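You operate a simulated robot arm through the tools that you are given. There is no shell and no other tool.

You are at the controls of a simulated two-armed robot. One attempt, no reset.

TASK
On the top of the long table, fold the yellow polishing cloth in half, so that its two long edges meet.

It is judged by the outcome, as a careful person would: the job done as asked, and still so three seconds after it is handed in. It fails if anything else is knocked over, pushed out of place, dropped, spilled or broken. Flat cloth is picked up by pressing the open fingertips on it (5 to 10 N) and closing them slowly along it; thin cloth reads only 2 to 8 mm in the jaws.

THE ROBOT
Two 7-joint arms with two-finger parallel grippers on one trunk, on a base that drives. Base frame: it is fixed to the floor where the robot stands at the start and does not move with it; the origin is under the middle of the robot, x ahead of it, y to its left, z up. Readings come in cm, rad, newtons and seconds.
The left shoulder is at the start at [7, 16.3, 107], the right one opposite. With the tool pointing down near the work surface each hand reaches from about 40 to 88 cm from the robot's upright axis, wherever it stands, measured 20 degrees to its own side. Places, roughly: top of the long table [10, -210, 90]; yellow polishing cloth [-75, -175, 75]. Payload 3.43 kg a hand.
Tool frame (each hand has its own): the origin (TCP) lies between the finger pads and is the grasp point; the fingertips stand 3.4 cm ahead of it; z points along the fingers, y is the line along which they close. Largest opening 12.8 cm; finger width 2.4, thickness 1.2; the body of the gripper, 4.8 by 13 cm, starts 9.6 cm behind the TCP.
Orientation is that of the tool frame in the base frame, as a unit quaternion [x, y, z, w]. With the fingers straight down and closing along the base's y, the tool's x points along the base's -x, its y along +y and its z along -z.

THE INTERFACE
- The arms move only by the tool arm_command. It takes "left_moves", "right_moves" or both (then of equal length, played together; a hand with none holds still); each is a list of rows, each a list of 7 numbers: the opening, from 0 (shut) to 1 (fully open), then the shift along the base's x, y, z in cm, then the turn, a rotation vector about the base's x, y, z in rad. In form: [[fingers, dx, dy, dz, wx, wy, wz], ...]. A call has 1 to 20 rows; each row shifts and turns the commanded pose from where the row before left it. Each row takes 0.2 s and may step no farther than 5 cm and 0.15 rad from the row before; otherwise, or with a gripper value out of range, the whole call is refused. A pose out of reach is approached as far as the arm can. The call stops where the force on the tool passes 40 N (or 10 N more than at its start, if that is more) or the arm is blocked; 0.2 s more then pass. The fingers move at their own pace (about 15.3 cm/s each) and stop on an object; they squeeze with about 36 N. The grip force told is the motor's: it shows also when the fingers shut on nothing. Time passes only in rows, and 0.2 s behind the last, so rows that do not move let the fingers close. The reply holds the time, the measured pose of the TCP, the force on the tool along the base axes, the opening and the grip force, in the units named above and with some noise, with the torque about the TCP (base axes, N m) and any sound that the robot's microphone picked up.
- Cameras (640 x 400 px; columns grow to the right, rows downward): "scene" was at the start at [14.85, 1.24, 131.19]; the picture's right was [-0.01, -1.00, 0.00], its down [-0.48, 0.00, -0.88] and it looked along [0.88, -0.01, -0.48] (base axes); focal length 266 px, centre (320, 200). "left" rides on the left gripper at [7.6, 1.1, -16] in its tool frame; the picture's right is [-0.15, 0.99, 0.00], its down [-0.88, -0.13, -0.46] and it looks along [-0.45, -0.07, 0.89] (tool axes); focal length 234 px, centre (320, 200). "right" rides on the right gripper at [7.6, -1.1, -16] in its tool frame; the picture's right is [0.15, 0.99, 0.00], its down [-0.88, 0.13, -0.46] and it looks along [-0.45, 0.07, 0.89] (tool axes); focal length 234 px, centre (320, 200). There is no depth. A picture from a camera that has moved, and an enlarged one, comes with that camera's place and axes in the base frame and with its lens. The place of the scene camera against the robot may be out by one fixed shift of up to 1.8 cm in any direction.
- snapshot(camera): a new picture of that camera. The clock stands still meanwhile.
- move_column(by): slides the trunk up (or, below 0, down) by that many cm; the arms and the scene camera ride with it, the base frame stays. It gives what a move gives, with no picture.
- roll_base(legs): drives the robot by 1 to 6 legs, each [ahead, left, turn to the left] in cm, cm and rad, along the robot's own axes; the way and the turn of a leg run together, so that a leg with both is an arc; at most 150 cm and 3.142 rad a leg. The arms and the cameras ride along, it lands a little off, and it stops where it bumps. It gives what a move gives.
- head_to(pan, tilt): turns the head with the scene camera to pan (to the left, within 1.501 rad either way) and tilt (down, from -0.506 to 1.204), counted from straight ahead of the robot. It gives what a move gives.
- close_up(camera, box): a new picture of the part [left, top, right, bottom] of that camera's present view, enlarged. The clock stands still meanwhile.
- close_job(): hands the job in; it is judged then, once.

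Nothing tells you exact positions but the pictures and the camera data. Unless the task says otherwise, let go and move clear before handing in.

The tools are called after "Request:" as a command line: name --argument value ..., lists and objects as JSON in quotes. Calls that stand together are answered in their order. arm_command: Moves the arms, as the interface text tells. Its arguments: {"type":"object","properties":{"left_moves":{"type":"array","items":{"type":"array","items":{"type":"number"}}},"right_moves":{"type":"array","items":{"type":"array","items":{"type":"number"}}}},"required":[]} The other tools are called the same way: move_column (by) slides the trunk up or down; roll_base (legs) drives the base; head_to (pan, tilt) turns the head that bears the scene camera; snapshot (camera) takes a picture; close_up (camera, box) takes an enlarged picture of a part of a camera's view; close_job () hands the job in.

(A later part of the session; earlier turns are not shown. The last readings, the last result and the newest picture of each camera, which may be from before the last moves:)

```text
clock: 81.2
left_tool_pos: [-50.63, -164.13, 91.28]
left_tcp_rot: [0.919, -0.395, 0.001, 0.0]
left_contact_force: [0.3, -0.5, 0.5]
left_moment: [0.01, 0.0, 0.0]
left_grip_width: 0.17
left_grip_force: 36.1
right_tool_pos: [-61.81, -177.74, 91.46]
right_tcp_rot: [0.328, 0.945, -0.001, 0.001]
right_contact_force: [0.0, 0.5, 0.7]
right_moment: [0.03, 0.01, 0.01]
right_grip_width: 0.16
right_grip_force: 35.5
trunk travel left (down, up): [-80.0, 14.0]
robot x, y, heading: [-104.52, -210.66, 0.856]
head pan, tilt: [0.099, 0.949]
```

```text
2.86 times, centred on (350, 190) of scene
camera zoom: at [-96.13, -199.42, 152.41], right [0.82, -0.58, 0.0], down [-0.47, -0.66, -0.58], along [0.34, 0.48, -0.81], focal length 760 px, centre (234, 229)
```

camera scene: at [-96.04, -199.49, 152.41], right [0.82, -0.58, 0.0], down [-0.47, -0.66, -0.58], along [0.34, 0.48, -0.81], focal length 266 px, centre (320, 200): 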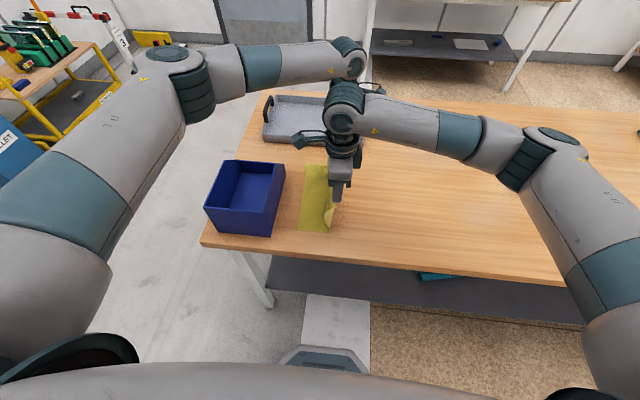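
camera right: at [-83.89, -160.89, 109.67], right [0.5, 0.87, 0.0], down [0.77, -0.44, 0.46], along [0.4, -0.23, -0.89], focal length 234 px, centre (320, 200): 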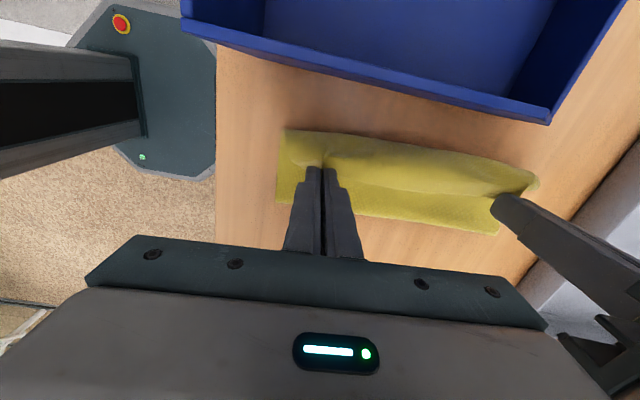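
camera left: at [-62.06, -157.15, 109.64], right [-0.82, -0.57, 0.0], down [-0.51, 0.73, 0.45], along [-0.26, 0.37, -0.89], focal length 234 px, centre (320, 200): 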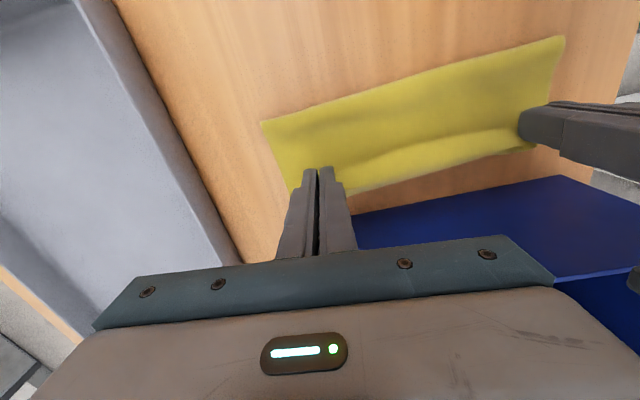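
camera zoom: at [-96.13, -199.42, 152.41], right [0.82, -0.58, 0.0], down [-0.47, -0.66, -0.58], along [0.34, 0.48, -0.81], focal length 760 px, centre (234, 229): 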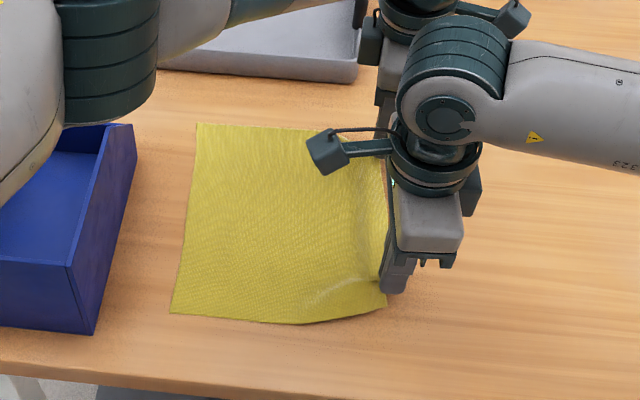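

Flat again. While holding the edge I'll drag the cloth about 8 cm to the right, away from the bin, then set it down and open.

Request:
arm_command --right_moves '[[0, 0.4, -0.33, -0.4, 0, 0, 0], [0, 0.62, -0.51, -0.4, 0, 0, 0], [0, 0.62, -0.51, 0, 0, 0, 0], [0, 0.62, -0.51, 0, 0, 0, 0], [0, 0.62, -0.51, 0, 0, 0, 0], [0, 0.62, -0.51, 0, 0, 0, 0], [0, 0.62, -0.51, 0, 0, 0, 0], [0, 0.62, -0.51, 0, 0, 0, 0], [0, 0.62, -0.51, 0, 0, 0, 0], [0, 0.62, -0.51, 0, 0, 0, 0], [0, 0.4, -0.33, -0.4, 0, 0, 0], [0, 0, 0, -0.5, 0, 0, 0], [0, 0, 0, 0, 0, 0, 0]]' --left_moves '[[0, 0.4, -0.33, -0.4, 0, 0, 0], [0, 0.62, -0.51, -0.4, 0, 0, 0], [0, 0.62, -0.51, 0, 0, 0, 0], [0, 0.62, -0.51, 0, 0, 0, 0], [0, 0.62, -0.51, 0, 0, 0, 0], [0, 0.62, -0.51, 0, 0, 0, 0], [0, 0.62, -0.51, 0, 0, 0, 0], [0, 0.62, -0.51, 0, 0, 0, 0], [0, 0.62, -0.51, 0, 0, 0, 0], [0, 0.62, -0.51, 0, 0, 0, 0], [0, 0.4, -0.33, -0.4, 0, 0, 0], [0, 0, 0, -0.5, 0, 0, 0], [0, 0, 0, 0, 0, 0, 0]]'

Request:
snapshot --camera "scene"

```text
clock: 84.0
left_tool_pos: [-46.13, -169.84, 89.92]
left_tcp_rot: [0.919, -0.395, 0.002, 0.0]
left_contact_force: [-0.8, 0.5, -0.1]
left_moment: [0.02, 0.0, 0.03]
left_grip_width: 0.16
left_grip_force: 36.1
left hand out of reach, approached as far as the arm can: row 8, 9, 10, 11
right_tool_pos: [-55.19, -182.89, 89.54]
right_tcp_rot: [0.328, 0.945, 0.0, 0.001]
right_contact_force: [0.9, 0.0, 0.3]
right_moment: [-0.01, 0.01, -0.03]
right_grip_width: 0.18
right_grip_force: 36.0
trunk travel left (down, up): [-80.0, 14.0]
robot x, y, heading: [-104.33, -210.53, 0.854]
head pan, tilt: [0.099, 0.949]
```

```text
taken
camera scene: at [-96.11, -199.45, 152.41], right [0.82, -0.58, 0.0], down [-0.47, -0.66, -0.58], along [0.34, 0.48, -0.81], focal length 266 px, centre (320, 200)
```

scene: 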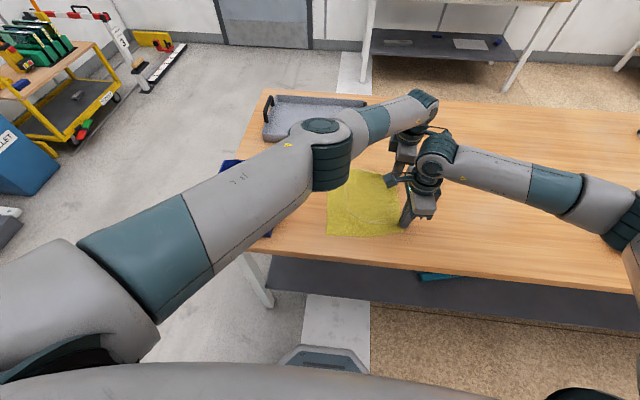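

The left arm hit its reach limit near the end of the drag, so the edge is slightly compressed. I'll set the cloth down and open both grippers gently.

Request:
arm_command --right_moves '[[0, 0, 0, 0, 0, 0, 0], [0.05, 0, 0, 0, 0, 0, 0], [0.1, 0, 0, 0, 0, 0, 0], [0.15, 0, 0, 0, 0, 0, 0], [0.2, 0, 0, 0, 0, 0, 0], [0.25, 0, 0, 0, 0, 0, 0], [0.25, 0, 0, 0.5, 0, 0, 0], [0.25, 0, 0, 3, 0, 0, 0], [0.25, 0, 0, 4, 0, 0, 0], [0.25, 0, 0, 4, 0, 0, 0], [0.25, 0, 0, 0, 0, 0, 0]]' --left_moves '[[0, 0, 0, -0.35, 0, 0, 0], [0.05, 0, 0, 0, 0, 0, 0], [0.1, 0, 0, 0, 0, 0, 0], [0.15, 0, 0, 0, 0, 0, 0], [0.2, 0, 0, 0, 0, 0, 0], [0.25, 0, 0, 0, 0, 0, 0], [0.25, 0, 0, 0.5, 0, 0, 0], [0.25, 0, 0, 3, 0, 0, 0], [0.25, 0, 0, 4, 0, 0, 0], [0.25, 0, 0, 4, 0, 0, 0], [0.25, 0, 0, 0, 0, 0, 0]]'

Request:
snapshot --camera "left"

Request:
snapshot --camera "right"

```text
clock: 86.4
left_tool_pos: [-45.93, -169.78, 101.12]
left_tcp_rot: [0.919, -0.395, 0.002, 0.001]
left_contact_force: [-0.4, -0.4, -0.9]
left_moment: [0.0, -0.01, -0.01]
left_grip_width: 3.22
left_grip_force: 0.1
right_tool_pos: [-55.19, -182.96, 101.12]
right_tcp_rot: [0.329, 0.944, -0.001, 0.001]
right_contact_force: [-0.5, -0.2, 0.5]
right_moment: [0.02, -0.02, 0.0]
right_grip_width: 3.2
right_grip_force: 0.0
trunk travel left (down, up): [-80.0, 14.0]
robot x, y, heading: [-104.31, -210.61, 0.856]
head pan, tilt: [0.099, 0.949]
```

```text
taken
camera left: at [-41.64, -175.88, 117.09], right [-0.82, -0.57, 0.0], down [-0.51, 0.73, 0.45], along [-0.26, 0.37, -0.89], focal length 234 px, centre (320, 200)
```

left: 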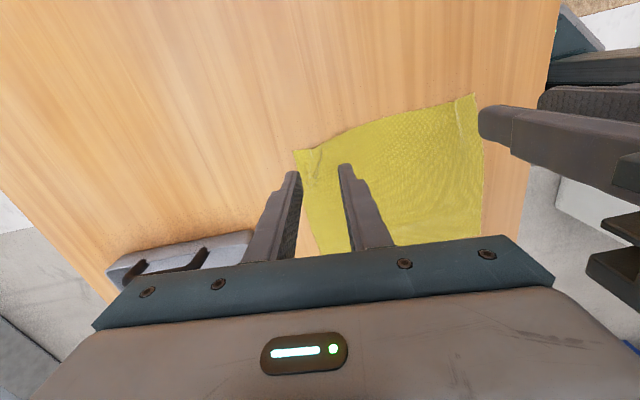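

```text
taken
camera right: at [-61.78, -179.07, 117.08], right [0.5, 0.87, 0.0], down [0.77, -0.44, 0.46], along [0.4, -0.23, -0.89], focal length 234 px, centre (320, 200)
```

right: 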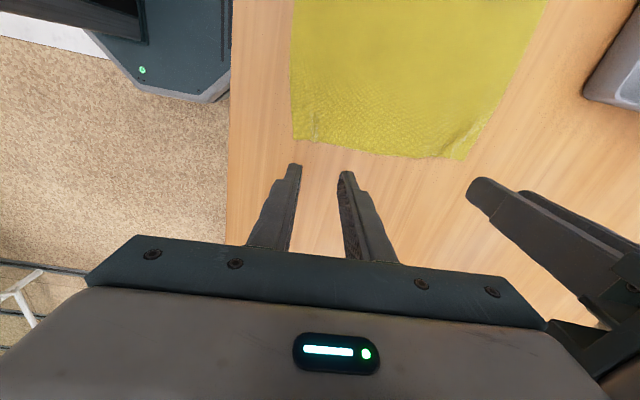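

The cloth is released. I'll raise the hands a bit and strafe the base 9 cm to the right so the cloth is centred again and clear of the bin.

Request:
roll_base --legs '[[0, -9, 0]]'

Request:
arm_command --left_moves '[[0.2, 0, 0, 1, 0, 0, -0.1428], [0.2, 0, 0, 1, 0, 0, -0.1428], [0.2, 0, 0, 1, 0, 0, -0.1428], [0.2, 0, 0, 1, 0, 0, -0.1428], [0.2, 0, 0, 1, 0, 0, -0.1428], [0.2, 0, 0, 1, 0, 0, -0.1428], [0.2, 0, 0, 0, 0, 0, -0.1428], [0.2, 0, 0, 0, 0, 0, -0.1428], [0.2, 0, 0, 0, 0, 0, -0.1428], [0.2, 0, 0, 0, 0, 0, -0.1428], [0.2, 0, 0, 0, 0, 0, -0.1428], [0.2, 0, 0, 0, 0, 0, 0]]' --right_moves '[[0.2, 0, 0, 1, 0, 0, 0.1428], [0.2, 0, 0, 1, 0, 0, 0.1428], [0.2, 0, 0, 1, 0, 0, 0.1428], [0.2, 0, 0, 1, 0, 0, 0.1428], [0.2, 0, 0, 1, 0, 0, 0.1428], [0.2, 0, 0, 1, 0, 0, 0.1428], [0.2, 0, 0, 0, 0, 0, 0.1428], [0.2, 0, 0, 0, 0, 0, 0.1428], [0.2, 0, 0, 0, 0, 0, 0.1428], [0.2, 0, 0, 0, 0, 0, 0.1428], [0.2, 0, 0, 0, 0, 0, 0.1428], [0.2, 0, 0, 0, 0, 0, 0]]'

Request:
snapshot --camera "scene"

Request:
snapshot --camera "left"

Request:
snapshot --camera "right"

```text
clock: 87.5
left_tool_pos: [-39.45, -175.41, 101.19]
left_tcp_rot: [0.919, -0.394, 0.001, 0.0]
left_contact_force: [0.5, 0.3, -0.5]
left_moment: [0.01, 0.0, 0.0]
left_grip_width: 3.22
left_grip_force: 0.1
right_tool_pos: [-48.5, -188.64, 101.03]
right_tcp_rot: [0.327, 0.945, -0.001, 0.001]
right_contact_force: [-0.3, 0.7, -0.1]
right_moment: [0.02, 0.0, 0.0]
right_grip_width: 3.2
right_grip_force: 0.1
trunk travel left (down, up): [-80.0, 14.0]
robot x, y, heading: [-97.4, -216.31, 0.86]
head pan, tilt: [0.099, 0.949]
```

```text
clock: 90.1
left_tool_pos: [-39.26, -175.42, 107.15]
left_tcp_rot: [-0.37, 0.929, -0.001, -0.001]
left_contact_force: [0.5, 0.0, -1.1]
left_moment: [0.01, 0.0, 0.02]
left_grip_width: 2.55
left_grip_force: 0.0
right_tool_pos: [-48.56, -188.66, 106.99]
right_tcp_rot: [-0.438, 0.899, 0.001, 0.001]
right_contact_force: [0.1, -0.4, -0.1]
right_moment: [-0.01, 0.02, 0.03]
right_grip_width: 2.59
right_grip_force: 0.0
trunk travel left (down, up): [-80.0, 14.0]
robot x, y, heading: [-98.01, -216.04, 0.858]
head pan, tilt: [0.099, 0.949]
```

```text
taken
camera scene: at [-89.38, -205.26, 152.41], right [0.82, -0.58, 0.0], down [-0.47, -0.67, -0.58], along [0.33, 0.48, -0.81], focal length 266 px, centre (320, 200)
```

scene: 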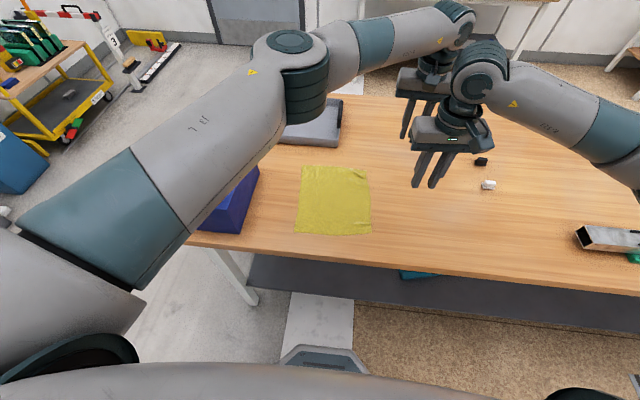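

```text
taken
camera left: at [-45.61, -179.69, 123.09], right [-0.57, 0.82, 0.0], down [0.73, 0.51, 0.45], along [0.37, 0.26, -0.89], focal length 234 px, centre (320, 200)
```

left: 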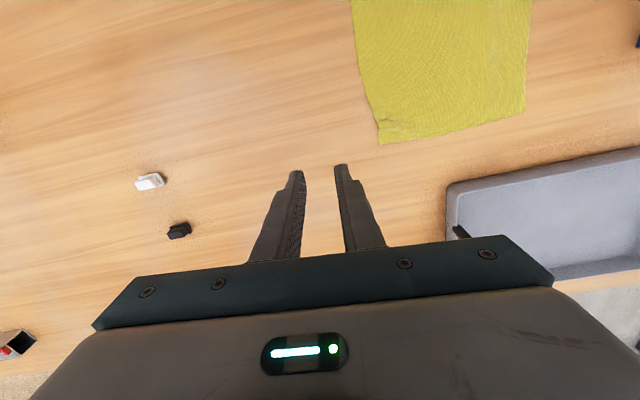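

```text
taken
camera right: at [-52.32, -195.35, 123.08], right [-0.87, 0.5, 0.0], down [0.44, 0.77, 0.46], along [0.23, 0.4, -0.89], focal length 234 px, centre (320, 200)
```

right: 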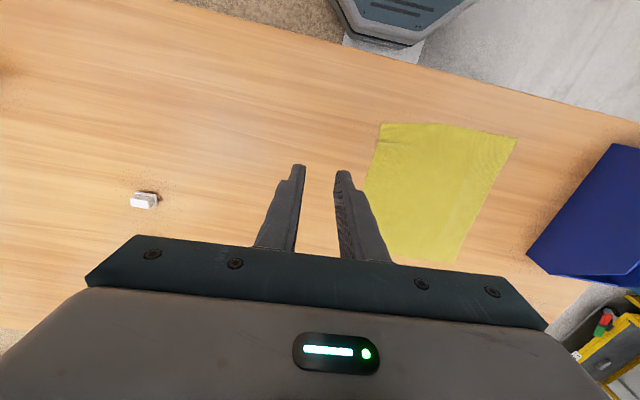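

Request:
close_up --camera "scene" --box '[270, 140, 400, 250]'

Request:
close_up --camera "right" --box '[340, 100, 560, 280]'

```text
3.64 times, centred on (335, 195) of scene
camera zoom: at [-89.38, -205.26, 152.41], right [0.82, -0.58, 0.0], down [-0.47, -0.67, -0.58], along [0.33, 0.48, -0.81], focal length 967 px, centre (266, 218)
```

zoom: 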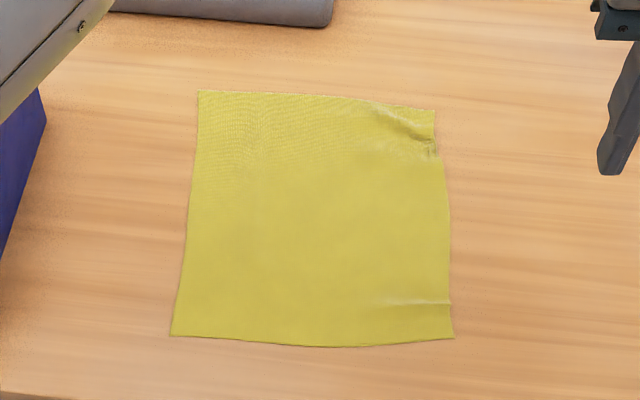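

```text
2.22 times, centred on (450, 190) of right
camera zoom: at [-52.32, -195.35, 123.08], right [-0.87, 0.5, 0.0], down [0.44, 0.77, 0.46], along [0.23, 0.4, -0.89], focal length 520 px, centre (31, 222)
```

zoom: 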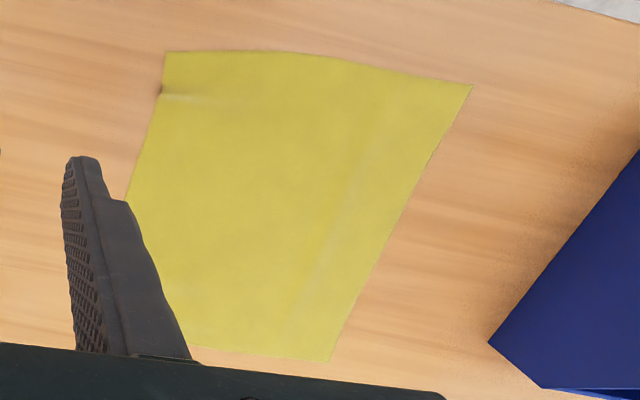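

A wrinkle remains at the far right corner. I'll smooth it by pressing lightly with the closed left fingertips just inside that corner and sliding outward ~2 cm.

Request:
arm_command --left_moves '[[0, -1.63, 2.04, 0, 0, 0, 0.036], [0, -1.63, 2.04, 0, 0, 0, 0.036], [0, -1.63, 2.04, -3, 0, 0, 0.036], [0, -1.61, 2.03, -4, 0, 0, 0.036], [0, 0, 0, -4, 0, 0, 0], [0, 0, 0, -4, 0, 0, 0], [0, 0, 0, -1.5, 0, 0, 0], [0, 0, 0, 0, 0, 0, 0]]'

Request:
snapshot --camera "left"

```text
clock: 91.9
left_tool_pos: [-45.85, -167.29, 90.51]
left_tcp_rot: [-0.436, 0.9, 0.0, 0.0]
left_contact_force: [-0.5, 0.3, 0.6]
left_moment: [0.0, 0.01, -0.01]
left_grip_width: 0.0
left_grip_force: 33.0
right_tool_pos: [-48.62, -188.66, 107.11]
right_tcp_rot: [-0.436, 0.9, -0.001, 0.002]
right_contact_force: [-0.3, 0.7, -0.4]
right_moment: [0.0, 0.01, -0.01]
right_grip_width: 2.57
right_grip_force: 0.0
trunk travel left (down, up): [-80.0, 14.0]
robot x, y, heading: [-97.73, -216.34, 0.855]
head pan, tilt: [0.099, 0.949]
```

```text
taken
camera left: at [-51.47, -172.44, 106.62], right [-0.69, 0.73, 0.0], down [0.65, 0.61, 0.45], along [0.33, 0.31, -0.89], focal length 234 px, centre (320, 200)
```

left: 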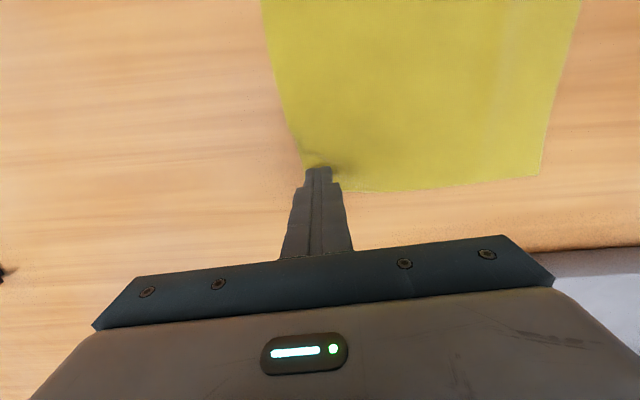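

Request:
arm_command --left_moves '[[0, 0, 0, -0.4, 0, 0, 0], [0, 0, 0, -0.3, 0, 0, 0], [0, 0, 0, -0.2, 0, 0, 0], [0, 0, 0, -0.08, 0, 0, 0], [0, 0, 0, 0, 0, 0, 0]]'

```text
clock: 93.1
left_tool_pos: [-45.7, -167.32, 89.67]
left_tcp_rot: [-0.437, 0.899, 0.0, 0.0]
left_contact_force: [0.8, -0.6, -0.5]
left_moment: [-0.04, 0.01, 0.03]
left_grip_width: 0.02
left_grip_force: 32.8
right_tool_pos: [-48.6, -188.74, 107.18]
right_tcp_rot: [-0.437, 0.9, 0.0, 0.001]
right_contact_force: [-0.5, 0.5, 0.0]
right_moment: [-0.04, -0.01, 0.02]
right_grip_width: 2.57
right_grip_force: 0.0
trunk travel left (down, up): [-80.0, 14.0]
robot x, y, heading: [-97.23, -216.08, 0.863]
head pan, tilt: [0.099, 0.949]
```

Request:
arm_command --left_moves '[[0, 0, 0, -0.1, 0, 0, 0], [0, 0, 0, -0.06, 0, 0, 0], [0, 0, 0, 0, 0, 0, 0]]'

```text
clock: 93.9
left_tool_pos: [-45.83, -167.37, 89.47]
left_tcp_rot: [-0.437, 0.899, 0.0, 0.0]
left_contact_force: [0.0, 0.5, 5.9]
left_moment: [0.01, -0.07, 0.03]
left_grip_width: 0.04
left_grip_force: 32.9
right_tool_pos: [-48.67, -188.64, 107.21]
right_tcp_rot: [-0.437, 0.899, 0.0, 0.001]
right_contact_force: [0.1, -0.4, 0.3]
right_moment: [0.01, 0.01, 0.04]
right_grip_width: 2.55
right_grip_force: 0.0
trunk travel left (down, up): [-80.0, 14.0]
robot x, y, heading: [-97.5, -216.43, 0.859]
head pan, tilt: [0.099, 0.949]
```

Contact at 5.9 N. Sliding outward along the corner to smooth the wrinkle, then lifting.

Request:
arm_command --left_moves '[[0, 0.2, 0.15, 0, 0, 0, 0], [0, 0.2, 0.15, 0, 0, 0, 0], [0, 0.2, 0.15, 0, 0, 0, 0], [0, 0.2, 0.15, 0, 0, 0, 0], [0, 0.2, 0.15, 0, 0, 0, 0], [0, 0.2, 0.15, 0, 0, 0, 0], [0, 0.2, 0.15, 0, 0, 0, 0], [0, 0.2, 0.15, 0, 0, 0, 0], [0, 0.2, 0.15, 0, 0, 0, 0], [0, 0.2, 0.15, 0, 0, 0, 0], [0, 0, 0, 0, 0, 0, 0], [0, 0, 0, 0.5, 0, 0, 0], [0, 0, 0, 3, 0, 0, 0], [0, 0, 0, 4, 0, 0, 0], [0, 2, 1.5, 3, 0, 0, 0]]'

Request:
snapshot --camera "left"

Request:
close_up --camera "scene" --box '[270, 140, 400, 250]'

```text
clock: 97.1
left_tool_pos: [-41.61, -164.56, 99.89]
left_tcp_rot: [-0.437, 0.9, 0.0, -0.001]
left_contact_force: [0.7, -0.5, 0.4]
left_moment: [0.01, 0.04, -0.01]
left_grip_width: 0.0
left_grip_force: 32.9
right_tool_pos: [-48.43, -188.86, 107.09]
right_tcp_rot: [-0.437, 0.899, 0.002, 0.0]
right_contact_force: [0.7, -0.2, -0.6]
right_moment: [0.06, 0.02, -0.03]
right_grip_width: 2.58
right_grip_force: 0.0
trunk travel left (down, up): [-80.0, 14.0]
robot x, y, heading: [-97.56, -216.19, 0.862]
head pan, tilt: [0.099, 0.949]
```

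```text
taken
camera left: at [-47.27, -169.65, 115.96], right [-0.69, 0.73, 0.0], down [0.65, 0.61, 0.45], along [0.33, 0.31, -0.89], focal length 234 px, centre (320, 200)
```

left: 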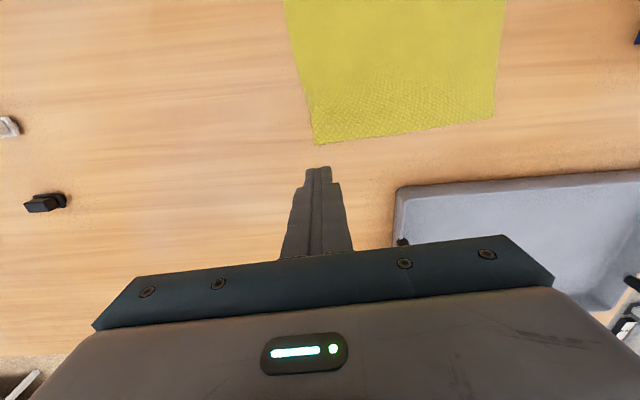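

```text
3.64 times, centred on (335, 195) of scene
camera zoom: at [-89.13, -205.53, 152.41], right [0.82, -0.58, 0.0], down [-0.47, -0.66, -0.58], along [0.33, 0.48, -0.81], focal length 967 px, centre (266, 218)
```

zoom: 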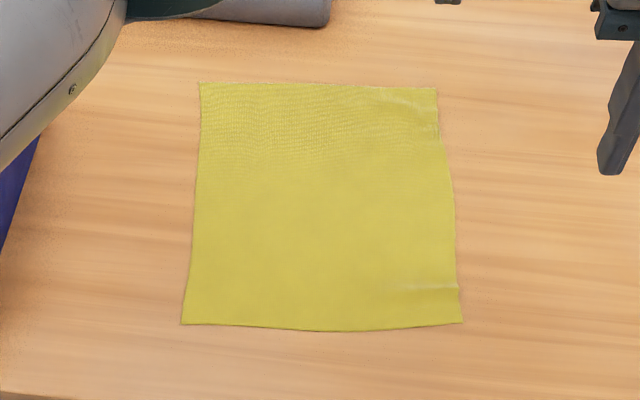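

The press-and-slide smoothed the cloth nicely. New plan: pinch the two short edges right beside the right-hand corners, jaws closing across (natural hand yaw), so the taut right edge swings freely like a hinge. Moving both hands to hover over those points.

Request:
arm_command --right_moves '[[0.1875, -2.35, 1.2, 0, 0, 0, 0], [0.1875, -2.35, 1.2, -2, 0, 0, 0], [0.1875, -2.35, 1.2, -4, 0, 0, 0], [0.1875, -2.35, 1.2, -5, 0, 0, 0], [0.1875, 0, 0, 0, 0, 0, 0]]' --left_moves '[[0.1875, -0.3, 0.23, 0, 0, 0, 0], [0.1875, -0.3, 0.23, 0, 0, 0, 0], [0.1875, -0.3, 0.23, -1, 0, 0, 0], [0.1875, -0.3, 0.22, -3, 0, 0, 0], [0.1875, 0, 0, 0, 0, 0, 0]]'

Request:
snapshot --camera "left"

Request:
snapshot --camera "right"

Request:
snapshot --camera "scene"

```text
refused: row 4 steps farther than a row can; nothing moved
```

```text
taken
camera left: at [-47.27, -169.65, 115.96], right [-0.69, 0.73, 0.0], down [0.65, 0.61, 0.45], along [0.33, 0.31, -0.89], focal length 234 px, centre (320, 200)
```

left: 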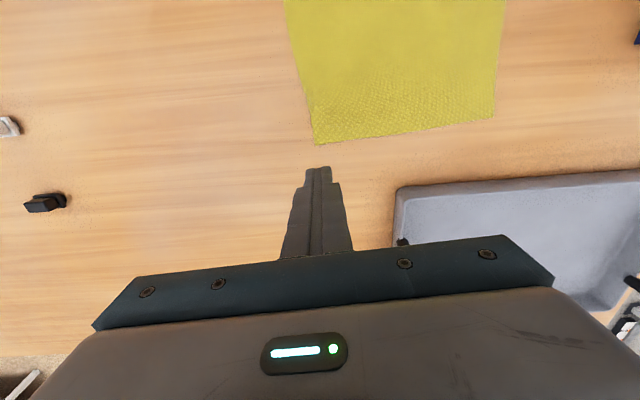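

```text
taken
camera right: at [-52.12, -195.56, 123.03], right [-0.87, 0.5, 0.0], down [0.44, 0.77, 0.46], along [0.23, 0.4, -0.89], focal length 234 px, centre (320, 200)
```

right: 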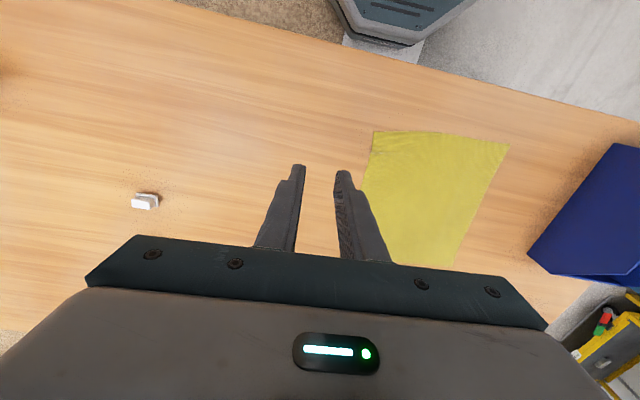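

```text
taken
camera scene: at [-89.13, -205.53, 152.41], right [0.82, -0.58, 0.0], down [-0.47, -0.66, -0.58], along [0.33, 0.48, -0.81], focal length 266 px, centre (320, 200)
```

scene: 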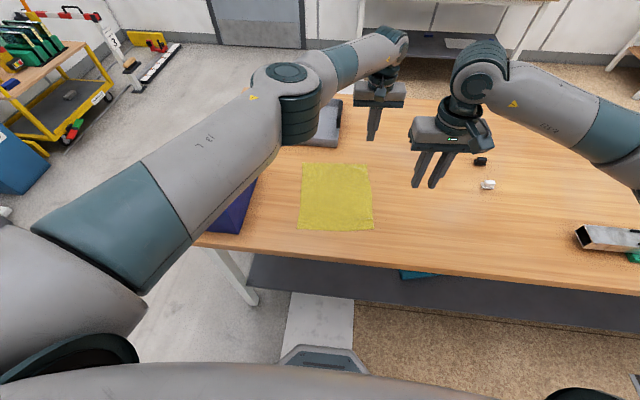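

One row was too long; splitting the motion more evenly and adding a small yaw to match the cloth (heading ≈ 0.95).

Request:
arm_command --right_moves '[[0.1875, -2.29, 1.07, -2.75, 0, 0, 0.01], [0.1875, -2.29, 1.07, -2.75, 0, 0, 0.01], [0.1875, -2.29, 1.07, -2.75, 0, 0, 0.01], [0.1875, -2.29, 1.07, -2.75, 0, 0, 0.01], [0.1875, 0, 0, 0, 0, 0, 0]]' --left_moves '[[0.1875, -0.33, 0.22, -1, 0, 0, 0.01], [0.1875, -0.33, 0.22, -1, 0, 0, 0.01], [0.1875, -0.33, 0.22, -1, 0, 0, 0.01], [0.1875, -0.33, 0.2, -1, 0, 0, 0.01], [0.1875, 0, 0, 0, 0, 0, 0]]'

Request:
snapshot --camera "left"

Request:
snapshot --camera "right"

Request:
snapshot --camera "scene"

```text
clock: 98.3
left_tool_pos: [-43.05, -163.5, 95.85]
left_tcp_rot: [-0.455, 0.891, 0.0, -0.001]
left_contact_force: [0.3, 1.0, 0.7]
left_moment: [0.01, 0.0, 0.0]
left_grip_width: 2.41
left_grip_force: 0.0
right_tool_pos: [-57.81, -184.27, 96.26]
right_tcp_rot: [-0.455, 0.891, 0.001, 0.0]
right_contact_force: [0.3, -0.2, -0.7]
right_moment: [0.01, 0.01, -0.01]
right_grip_width: 2.42
right_grip_force: 0.1
trunk travel left (down, up): [-80.0, 14.0]
robot x, y, heading: [-97.46, -216.28, 0.855]
head pan, tilt: [0.099, 0.949]
```

```text
taken
camera left: at [-48.54, -168.88, 111.93], right [-0.72, 0.7, 0.0], down [0.62, 0.64, 0.45], along [0.32, 0.33, -0.89], focal length 234 px, centre (320, 200)
```

left: 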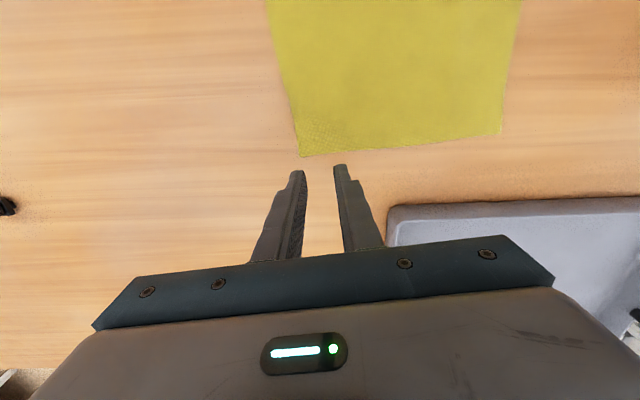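

```text
taken
camera right: at [-61.22, -191.15, 112.18], right [-0.89, 0.46, 0.0], down [0.41, 0.79, 0.46], along [0.21, 0.41, -0.89], focal length 234 px, centre (320, 200)
```

right: 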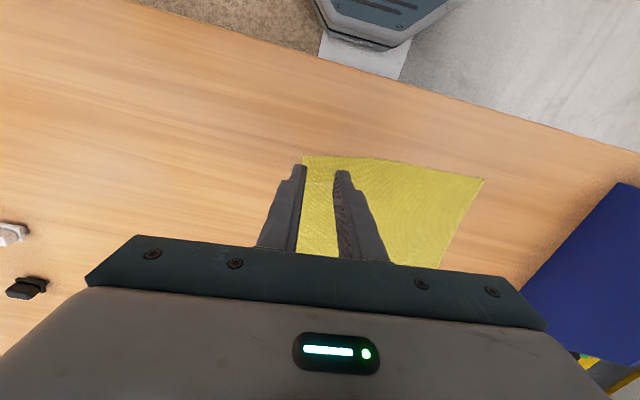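

```text
taken
camera scene: at [-89.33, -205.37, 152.42], right [0.82, -0.58, 0.0], down [-0.47, -0.66, -0.58], along [0.33, 0.48, -0.81], focal length 266 px, centre (320, 200)
```

scene: 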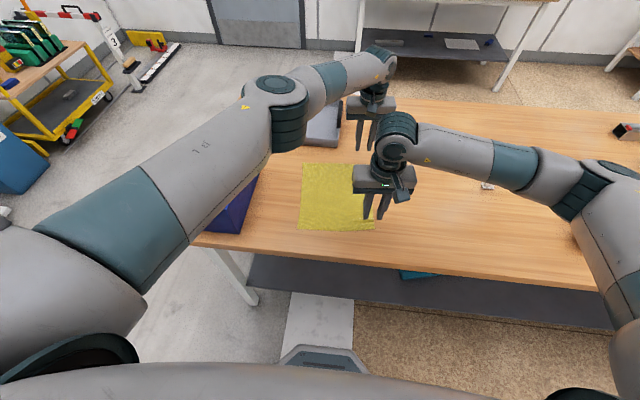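

Both hover points are right: ~0.8 cm overlap on each short edge, 2 cm in from the long edge. Descending to contact.

Request:
arm_command --right_moves '[[0.1875, 0, 0, -2.5, 0, 0, 0], [0.1875, 0, 0, -2.5, 0, 0, 0], [0.1875, 0, 0, -1.2, 0, 0, 0], [0.1875, 0, 0, -0.3, 0, 0, 0], [0.1875, 0, 0, 0, 0, 0, 0]]' --left_moves '[[0.1875, 0, 0, -2.3, 0, 0, 0], [0.1875, 0, 0, -2.3, 0, 0, 0], [0.1875, 0, 0, -1.2, 0, 0, 0], [0.1875, 0, 0, -0.3, 0, 0, 0], [0.1875, 0, 0, 0, 0, 0, 0]]'

```text
clock: 99.5
left_tool_pos: [-43.59, -163.81, 90.26]
left_tcp_rot: [-0.454, 0.891, -0.001, -0.001]
left_contact_force: [0.4, 0.6, 0.5]
left_moment: [-0.01, -0.04, -0.02]
left_grip_width: 2.41
left_grip_force: 0.0
left hand out of reach, approached as far as the arm can: row 2, 3
right_tool_pos: [-57.75, -184.32, 89.59]
right_tcp_rot: [-0.455, 0.89, 0.001, 0.002]
right_contact_force: [0.7, -0.4, -0.5]
right_moment: [-0.01, -0.04, 0.04]
right_grip_width: 2.42
right_grip_force: 0.1
trunk travel left (down, up): [-80.0, 14.0]
robot x, y, heading: [-97.4, -216.13, 0.854]
head pan, tilt: [0.099, 0.949]
```

The left arm is at its reach limit there. I'll lift both hands a little, move the base 4 cm closer, and re-hover.

Request:
arm_command --right_moves '[[0.1875, 0, 0, 3, 0, 0, 0], [0.1875, 0, 0, 3, 0, 0, 0]]' --left_moves '[[0.1875, 0, 0, 3, 0, 0, 0], [0.1875, 0, 0, 2.5, 0, 0, 0]]'

Request:
roll_base --legs '[[4, 0, 0]]'

Request:
snapshot --camera "left"

Request:
snapshot --camera "right"

```text
clock: 100.1
left_tool_pos: [-43.76, -163.72, 95.67]
left_tcp_rot: [-0.455, 0.891, -0.001, -0.001]
left_contact_force: [0.2, 0.4, 0.0]
left_moment: [0.01, -0.03, 0.02]
left_grip_width: 2.43
left_grip_force: 0.1
right_tool_pos: [-57.81, -184.27, 95.65]
right_tcp_rot: [-0.454, 0.891, 0.001, 0.0]
right_contact_force: [-1.1, -0.4, -0.2]
right_moment: [0.01, -0.01, 0.03]
right_grip_width: 2.42
right_grip_force: 0.0
trunk travel left (down, up): [-80.0, 14.0]
robot x, y, heading: [-97.72, -216.21, 0.86]
head pan, tilt: [0.099, 0.949]
```

```text
clock: 101.0
left_tool_pos: [-41.23, -161.21, 96.04]
left_tcp_rot: [-0.454, 0.891, 0.001, 0.002]
left_contact_force: [0.1, 0.1, -0.4]
left_moment: [0.04, -0.02, 0.02]
left_grip_width: 2.39
left_grip_force: 0.0
right_tool_pos: [-55.45, -181.64, 95.78]
right_tcp_rot: [-0.455, 0.891, 0.001, 0.002]
right_contact_force: [-1.0, -0.7, -0.2]
right_moment: [0.03, -0.01, 0.04]
right_grip_width: 2.4
right_grip_force: 0.1
trunk travel left (down, up): [-80.0, 14.0]
robot x, y, heading: [-94.83, -213.24, 0.856]
head pan, tilt: [0.099, 0.949]
```

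```text
taken
camera left: at [-46.78, -166.51, 111.99], right [-0.71, 0.7, 0.0], down [0.62, 0.64, 0.46], along [0.32, 0.33, -0.89], focal length 234 px, centre (320, 200)
```

left: 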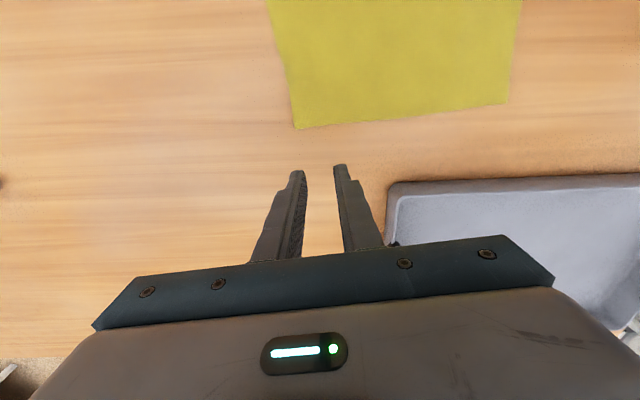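

```text
taken
camera right: at [-58.97, -188.51, 111.8], right [-0.89, 0.46, 0.0], down [0.41, 0.79, 0.46], along [0.21, 0.41, -0.89], focal length 234 px, centre (320, 200)
```

right: 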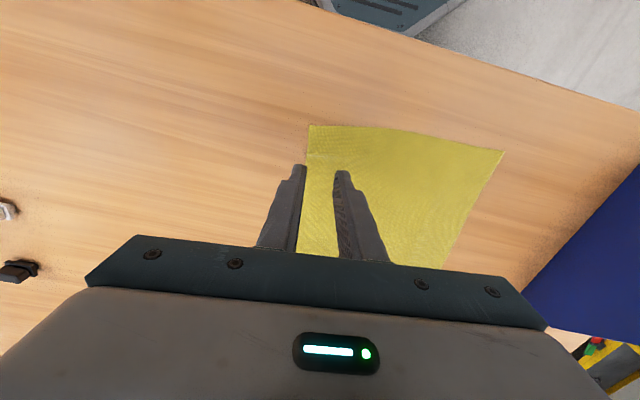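

Request:
arm_command --right_moves '[[0.1875, -1.15, -1.3, 0, 0, 0, 0], [0.1875, -1.15, -1.3, -1, 0, 0, 0], [0.1875, 0, 0, -2, 0, 0, 0], [0.1875, 0, 0, -2, 0, 0, 0], [0.1875, 0, 0, -0.9, 0, 0, 0], [0.1875, 0, 0, -0.2, 0, 0, 0], [0.1875, 0, 0, 0, 0, 0, 0]]' --left_moves '[[0.1875, -0.91, -1.17, 0, 0, 0, 0], [0.1875, -0.91, -1.17, -1, 0, 0, 0], [0.1875, 0, 0, -2, 0, 0, 0], [0.1875, 0, 0, -2, 0, 0, 0], [0.1875, 0, 0, -1.1, 0, 0, 0], [0.1875, 0, 0, -0.2, 0, 0, 0], [0.1875, 0, 0, 0, 0, 0, 0]]'

Request:
snapshot --camera "left"

Request:
snapshot --camera "right"

```text
clock: 102.6
left_tool_pos: [-42.87, -163.17, 89.43]
left_tcp_rot: [-0.454, 0.891, -0.001, 0.0]
left_contact_force: [-0.1, 1.0, 9.0]
left_moment: [-0.06, 0.06, -0.01]
left_grip_width: 2.42
left_grip_force: 0.1
right_tool_pos: [-57.52, -183.99, 89.57]
right_tcp_rot: [-0.455, 0.891, 0.001, 0.001]
right_contact_force: [-0.3, 0.1, 0.1]
right_moment: [-0.03, 0.01, -0.01]
right_grip_width: 2.43
right_grip_force: 0.1
trunk travel left (down, up): [-80.0, 14.0]
robot x, y, heading: [-95.05, -213.26, 0.856]
head pan, tilt: [0.099, 0.949]
```

```text
taken
camera left: at [-48.3, -168.5, 105.49], right [-0.71, 0.7, 0.0], down [0.62, 0.64, 0.46], along [0.32, 0.33, -0.89], focal length 234 px, centre (320, 200)
```

left: 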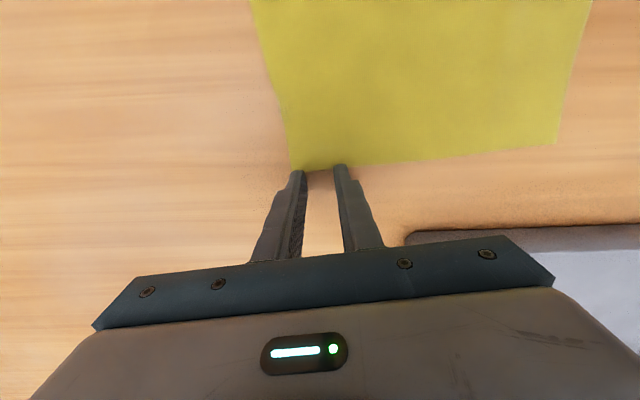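

```text
taken
camera right: at [-61.04, -190.81, 105.53], right [-0.89, 0.46, 0.0], down [0.41, 0.79, 0.46], along [0.21, 0.41, -0.89], focal length 234 px, centre (320, 200)
```

right: 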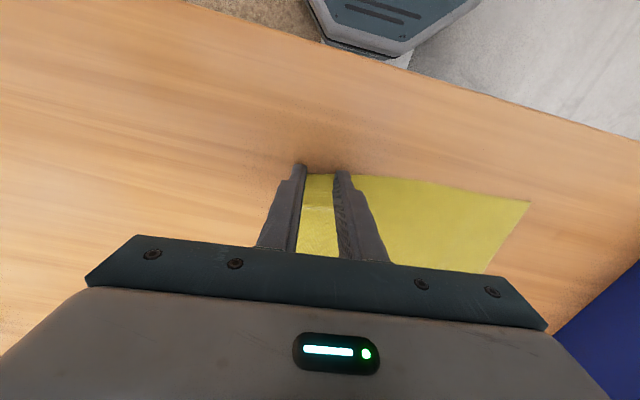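

Request:
arm_command --right_moves '[[0.1875, 0, 0, 0.4, 0, 0, 0], [0.1875, -0.41, -0.57, 0, 0, 0, 0], [0.1875, 0, 0, -0.3, 0, 0, 0], [0.1875, 0, 0, -0.1, 0, 0, 0], [0.1875, 0, 0, -0.1, 0, 0, 0], [0.1875, 0, 0, 0, 0, 0, 0]]' --left_moves '[[0.1875, 0, 0, 0.4, 0, 0, 0], [0.1875, -0.22, -0.3, 0, 0, 0, 0], [0.1875, 0, 0, -0.25, 0, 0, 0], [0.1875, 0, 0, -0.1, 0, 0, 0], [0.1875, 0, 0, -0.06, 0, 0, 0], [0.1875, 0, 0, 0, 0, 0, 0]]'

Request:
close_up --camera "left" --box '[240, 100, 420, 220]'

Request:
close_up --camera "right" --box '[240, 100, 420, 220]'

```text
clock: 104.0
left_tool_pos: [-43.07, -163.58, 89.54]
left_tcp_rot: [-0.454, 0.891, 0.0, 0.0]
left_contact_force: [1.8, 1.6, 6.5]
left_moment: [0.02, 0.01, -0.02]
left_grip_width: 2.39
left_grip_force: 0.1
right_tool_pos: [-57.97, -184.62, 89.6]
right_tcp_rot: [-0.454, 0.891, 0.001, 0.001]
right_contact_force: [2.4, -1.0, 12.1]
right_moment: [0.1, -0.05, -0.02]
right_grip_width: 2.36
right_grip_force: 0.0
trunk travel left (down, up): [-80.0, 14.0]
robot x, y, heading: [-95.18, -213.81, 0.856]
head pan, tilt: [0.099, 0.949]
```

```text
3.33 times, centred on (330, 160) of left
camera zoom: at [-48.53, -168.91, 105.49], right [-0.71, 0.7, 0.0], down [0.62, 0.64, 0.46], along [0.32, 0.33, -0.89], focal length 781 px, centre (287, 333)
```

zoom: 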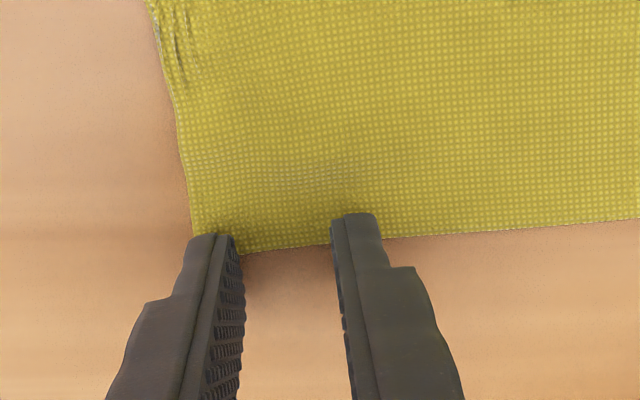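

```text
3.33 times, centred on (330, 160) of right
camera zoom: at [-61.41, -191.48, 105.48], right [-0.89, 0.46, 0.0], down [0.41, 0.79, 0.46], along [0.21, 0.41, -0.89], focal length 781 px, centre (287, 333)
```

zoom: 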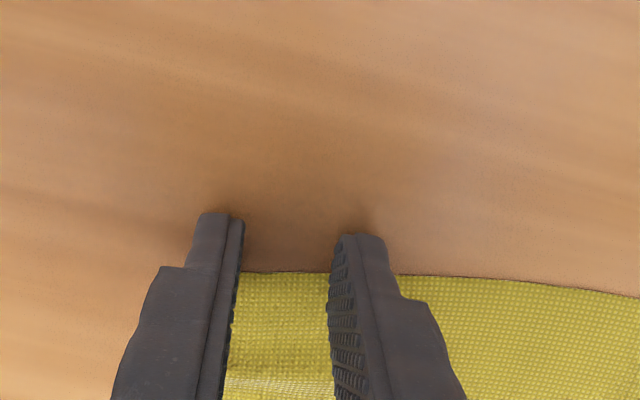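

Tips overlap each short edge by ~0.6–0.8 cm and press at 6–12 N. Easing the right slightly and closing both slowly.

Request:
arm_command --right_moves '[[0.1875, 0, 0, 0.04, 0, 0, 0], [0.175, 0, 0, 0, 0, 0, 0], [0.16, 0, 0, 0, 0, 0, 0], [0.145, 0, 0, 0, 0, 0, 0], [0.13, 0, 0, 0, 0, 0, 0], [0.115, 0, 0, 0, 0, 0, 0], [0.1, 0, 0, 0, 0, 0, 0], [0.085, 0, 0, 0, 0, 0, 0], [0.07, 0, 0, 0, 0, 0, 0], [0.055, 0, 0, 0, 0, 0, 0], [0.04, 0, 0, 0, 0, 0, 0], [0.025, 0, 0, 0, 0, 0, 0], [0.01, 0, 0, 0, 0, 0, 0], [0, 0, 0, 0, 0, 0, 0], [0, 0, 0, 0, 0, 0, 0]]' --left_moves '[[0.1875, 0, 0, 0, 0, 0, 0], [0.175, 0, 0, 0, 0, 0, 0], [0.16, 0, 0, 0, 0, 0, 0], [0.145, 0, 0, 0, 0, 0, 0], [0.13, 0, 0, 0, 0, 0, 0], [0.115, 0, 0, 0, 0, 0, 0], [0.1, 0, 0, 0, 0, 0, 0], [0.085, 0, 0, 0, 0, 0, 0], [0.07, 0, 0, 0, 0, 0, 0], [0.055, 0, 0, 0, 0, 0, 0], [0.04, 0, 0, 0, 0, 0, 0], [0.025, 0, 0, 0, 0, 0, 0], [0.01, 0, 0, 0, 0, 0, 0], [0, 0, 0, 0, 0, 0, 0], [0, 0, 0, 0, 0, 0, 0]]'

Request:
close_up --camera "left" --box '[200, 60, 440, 220]'

Request:
close_up --camera "right" --box '[200, 100, 440, 260]'

```text
clock: 107.2
left_tool_pos: [-43.06, -163.76, 89.5]
left_tcp_rot: [-0.454, 0.891, -0.001, 0.001]
left_contact_force: [0.6, 0.2, 13.1]
left_moment: [-0.12, 0.03, 0.01]
left_grip_width: 0.02
left_grip_force: 32.6
right_tool_pos: [-58.0, -184.7, 89.51]
right_tcp_rot: [-0.455, 0.89, 0.0, 0.002]
right_contact_force: [-1.0, 0.5, 4.9]
right_moment: [0.09, 0.03, 0.01]
right_grip_width: 0.14
right_grip_force: 35.7
trunk travel left (down, up): [-80.0, 14.0]
robot x, y, heading: [-95.11, -213.61, 0.862]
head pan, tilt: [0.099, 0.949]
```

```text
2.50 times, centred on (320, 140) of left
camera zoom: at [-48.6, -168.94, 105.49], right [-0.71, 0.7, 0.0], down [0.62, 0.64, 0.46], along [0.32, 0.33, -0.89], focal length 585 px, centre (320, 350)
```

zoom: 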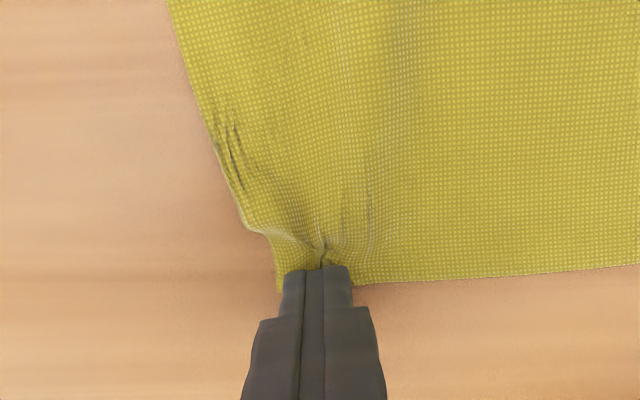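

```text
2.50 times, centred on (320, 180) of right
camera zoom: at [-61.48, -191.5, 105.49], right [-0.89, 0.46, 0.0], down [0.41, 0.79, 0.46], along [0.21, 0.41, -0.89], focal length 585 px, centre (320, 250)
```

zoom: 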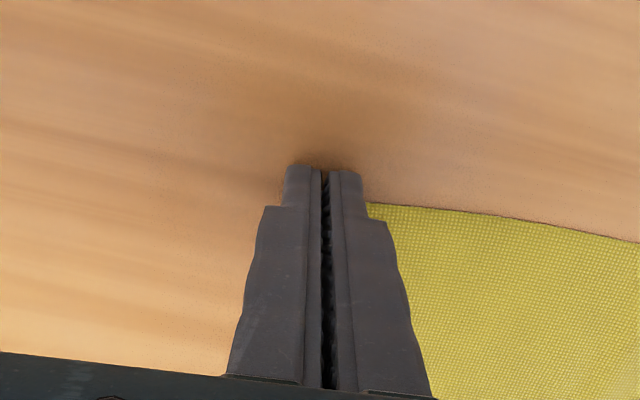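

The right jaw holds (1.4 mm) but the left closed on nothing. I'll reopen the left, move it ~0.6 cm further onto the cloth, and close again.

Request:
arm_command --left_moves '[[0.05, 0, 0, 0, 0, 0, 0], [0.1, 0, 0, 0, 0, 0, 0], [0.15, 0, 0, 0, 0, 0, 0], [0.1875, 0, 0, 0, 0, 0, 0], [0.1875, 0, 0, 0.5, 0, 0, 0], [0.1875, -0.35, -0.49, 0, 0, 0, 0], [0.1875, 0, 0, -0.3, 0, 0, 0], [0.1875, 0, 0, -0.1, 0, 0, 0], [0.1875, 0, 0, -0.1, 0, 0, 0], [0.1875, 0, 0, 0, 0, 0, 0]]'

Request:
close_up --camera "left" --box '[200, 60, 440, 220]'

```text
clock: 109.4
left_tool_pos: [-43.41, -164.03, 89.43]
left_tcp_rot: [-0.454, 0.891, -0.001, 0.0]
left_contact_force: [-2.0, -0.3, 7.0]
left_moment: [-0.03, 0.01, -0.02]
left_grip_width: 2.42
left_grip_force: 0.0
right_tool_pos: [-57.95, -184.64, 89.48]
right_tcp_rot: [-0.455, 0.89, 0.001, 0.002]
right_contact_force: [0.0, -0.1, 10.5]
right_moment: [0.12, -0.01, 0.02]
right_grip_width: 0.14
right_grip_force: 35.8
trunk travel left (down, up): [-80.0, 14.0]
robot x, y, heading: [-95.07, -213.32, 0.855]
head pan, tilt: [0.099, 0.949]
```

```text
2.50 times, centred on (320, 140) of left
camera zoom: at [-48.95, -169.39, 105.49], right [-0.71, 0.7, 0.0], down [0.62, 0.64, 0.46], along [0.32, 0.33, -0.89], focal length 585 px, centre (320, 350)
```

zoom: 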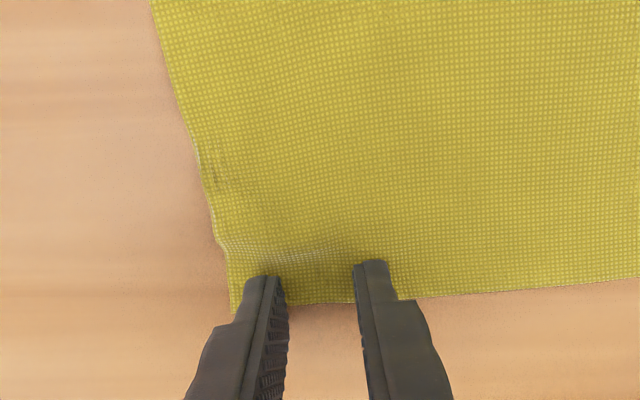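

Request:
arm_command --left_moves '[[0.175, 0, 0, 0, 0, 0, 0], [0.16, 0, 0, 0, 0, 0, 0], [0.145, 0, 0, 0, 0, 0, 0], [0.13, 0, 0, 0, 0, 0, 0], [0.115, 0, 0, 0, 0, 0, 0], [0.1, 0, 0, 0, 0, 0, 0], [0.085, 0, 0, 0, 0, 0, 0], [0.07, 0, 0, 0, 0, 0, 0], [0.055, 0, 0, 0, 0, 0, 0], [0.04, 0, 0, 0, 0, 0, 0], [0.025, 0, 0, 0, 0, 0, 0], [0.01, 0, 0, 0, 0, 0, 0], [0, 0, 0, 0, 0, 0, 0], [0, 0, 0, 0, 0, 0, 0]]'

Request:
close_up --camera "left" --box '[200, 60, 440, 220]'

```text
clock: 112.4
left_tool_pos: [-43.61, -164.03, 89.48]
left_tcp_rot: [-0.454, 0.891, 0.0, 0.001]
left_contact_force: [0.5, 1.2, 11.8]
left_moment: [0.0, 0.01, -0.02]
left_grip_width: 0.18
left_grip_force: 35.3
right_tool_pos: [-57.95, -184.59, 89.49]
right_tcp_rot: [-0.455, 0.89, 0.001, 0.001]
right_contact_force: [-0.2, 1.5, 7.2]
right_moment: [0.14, -0.02, -0.01]
right_grip_width: 0.15
right_grip_force: 36.7
trunk travel left (down, up): [-80.0, 14.0]
robot x, y, heading: [-94.95, -213.23, 0.858]
head pan, tilt: [0.099, 0.949]
```

```text
2.50 times, centred on (320, 140) of left
camera zoom: at [-48.96, -169.41, 105.49], right [-0.71, 0.7, 0.0], down [0.62, 0.64, 0.46], along [0.32, 0.33, -0.89], focal length 585 px, centre (320, 350)
```

zoom: 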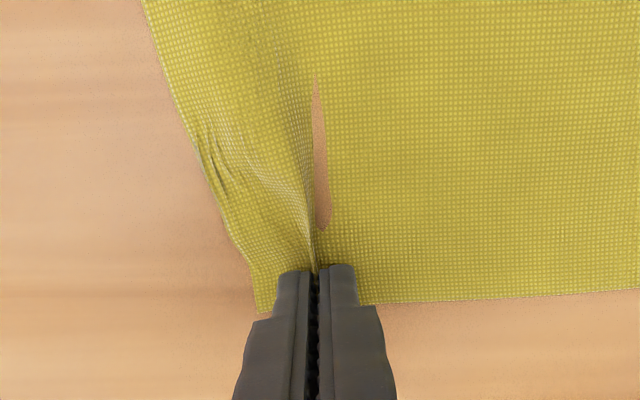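

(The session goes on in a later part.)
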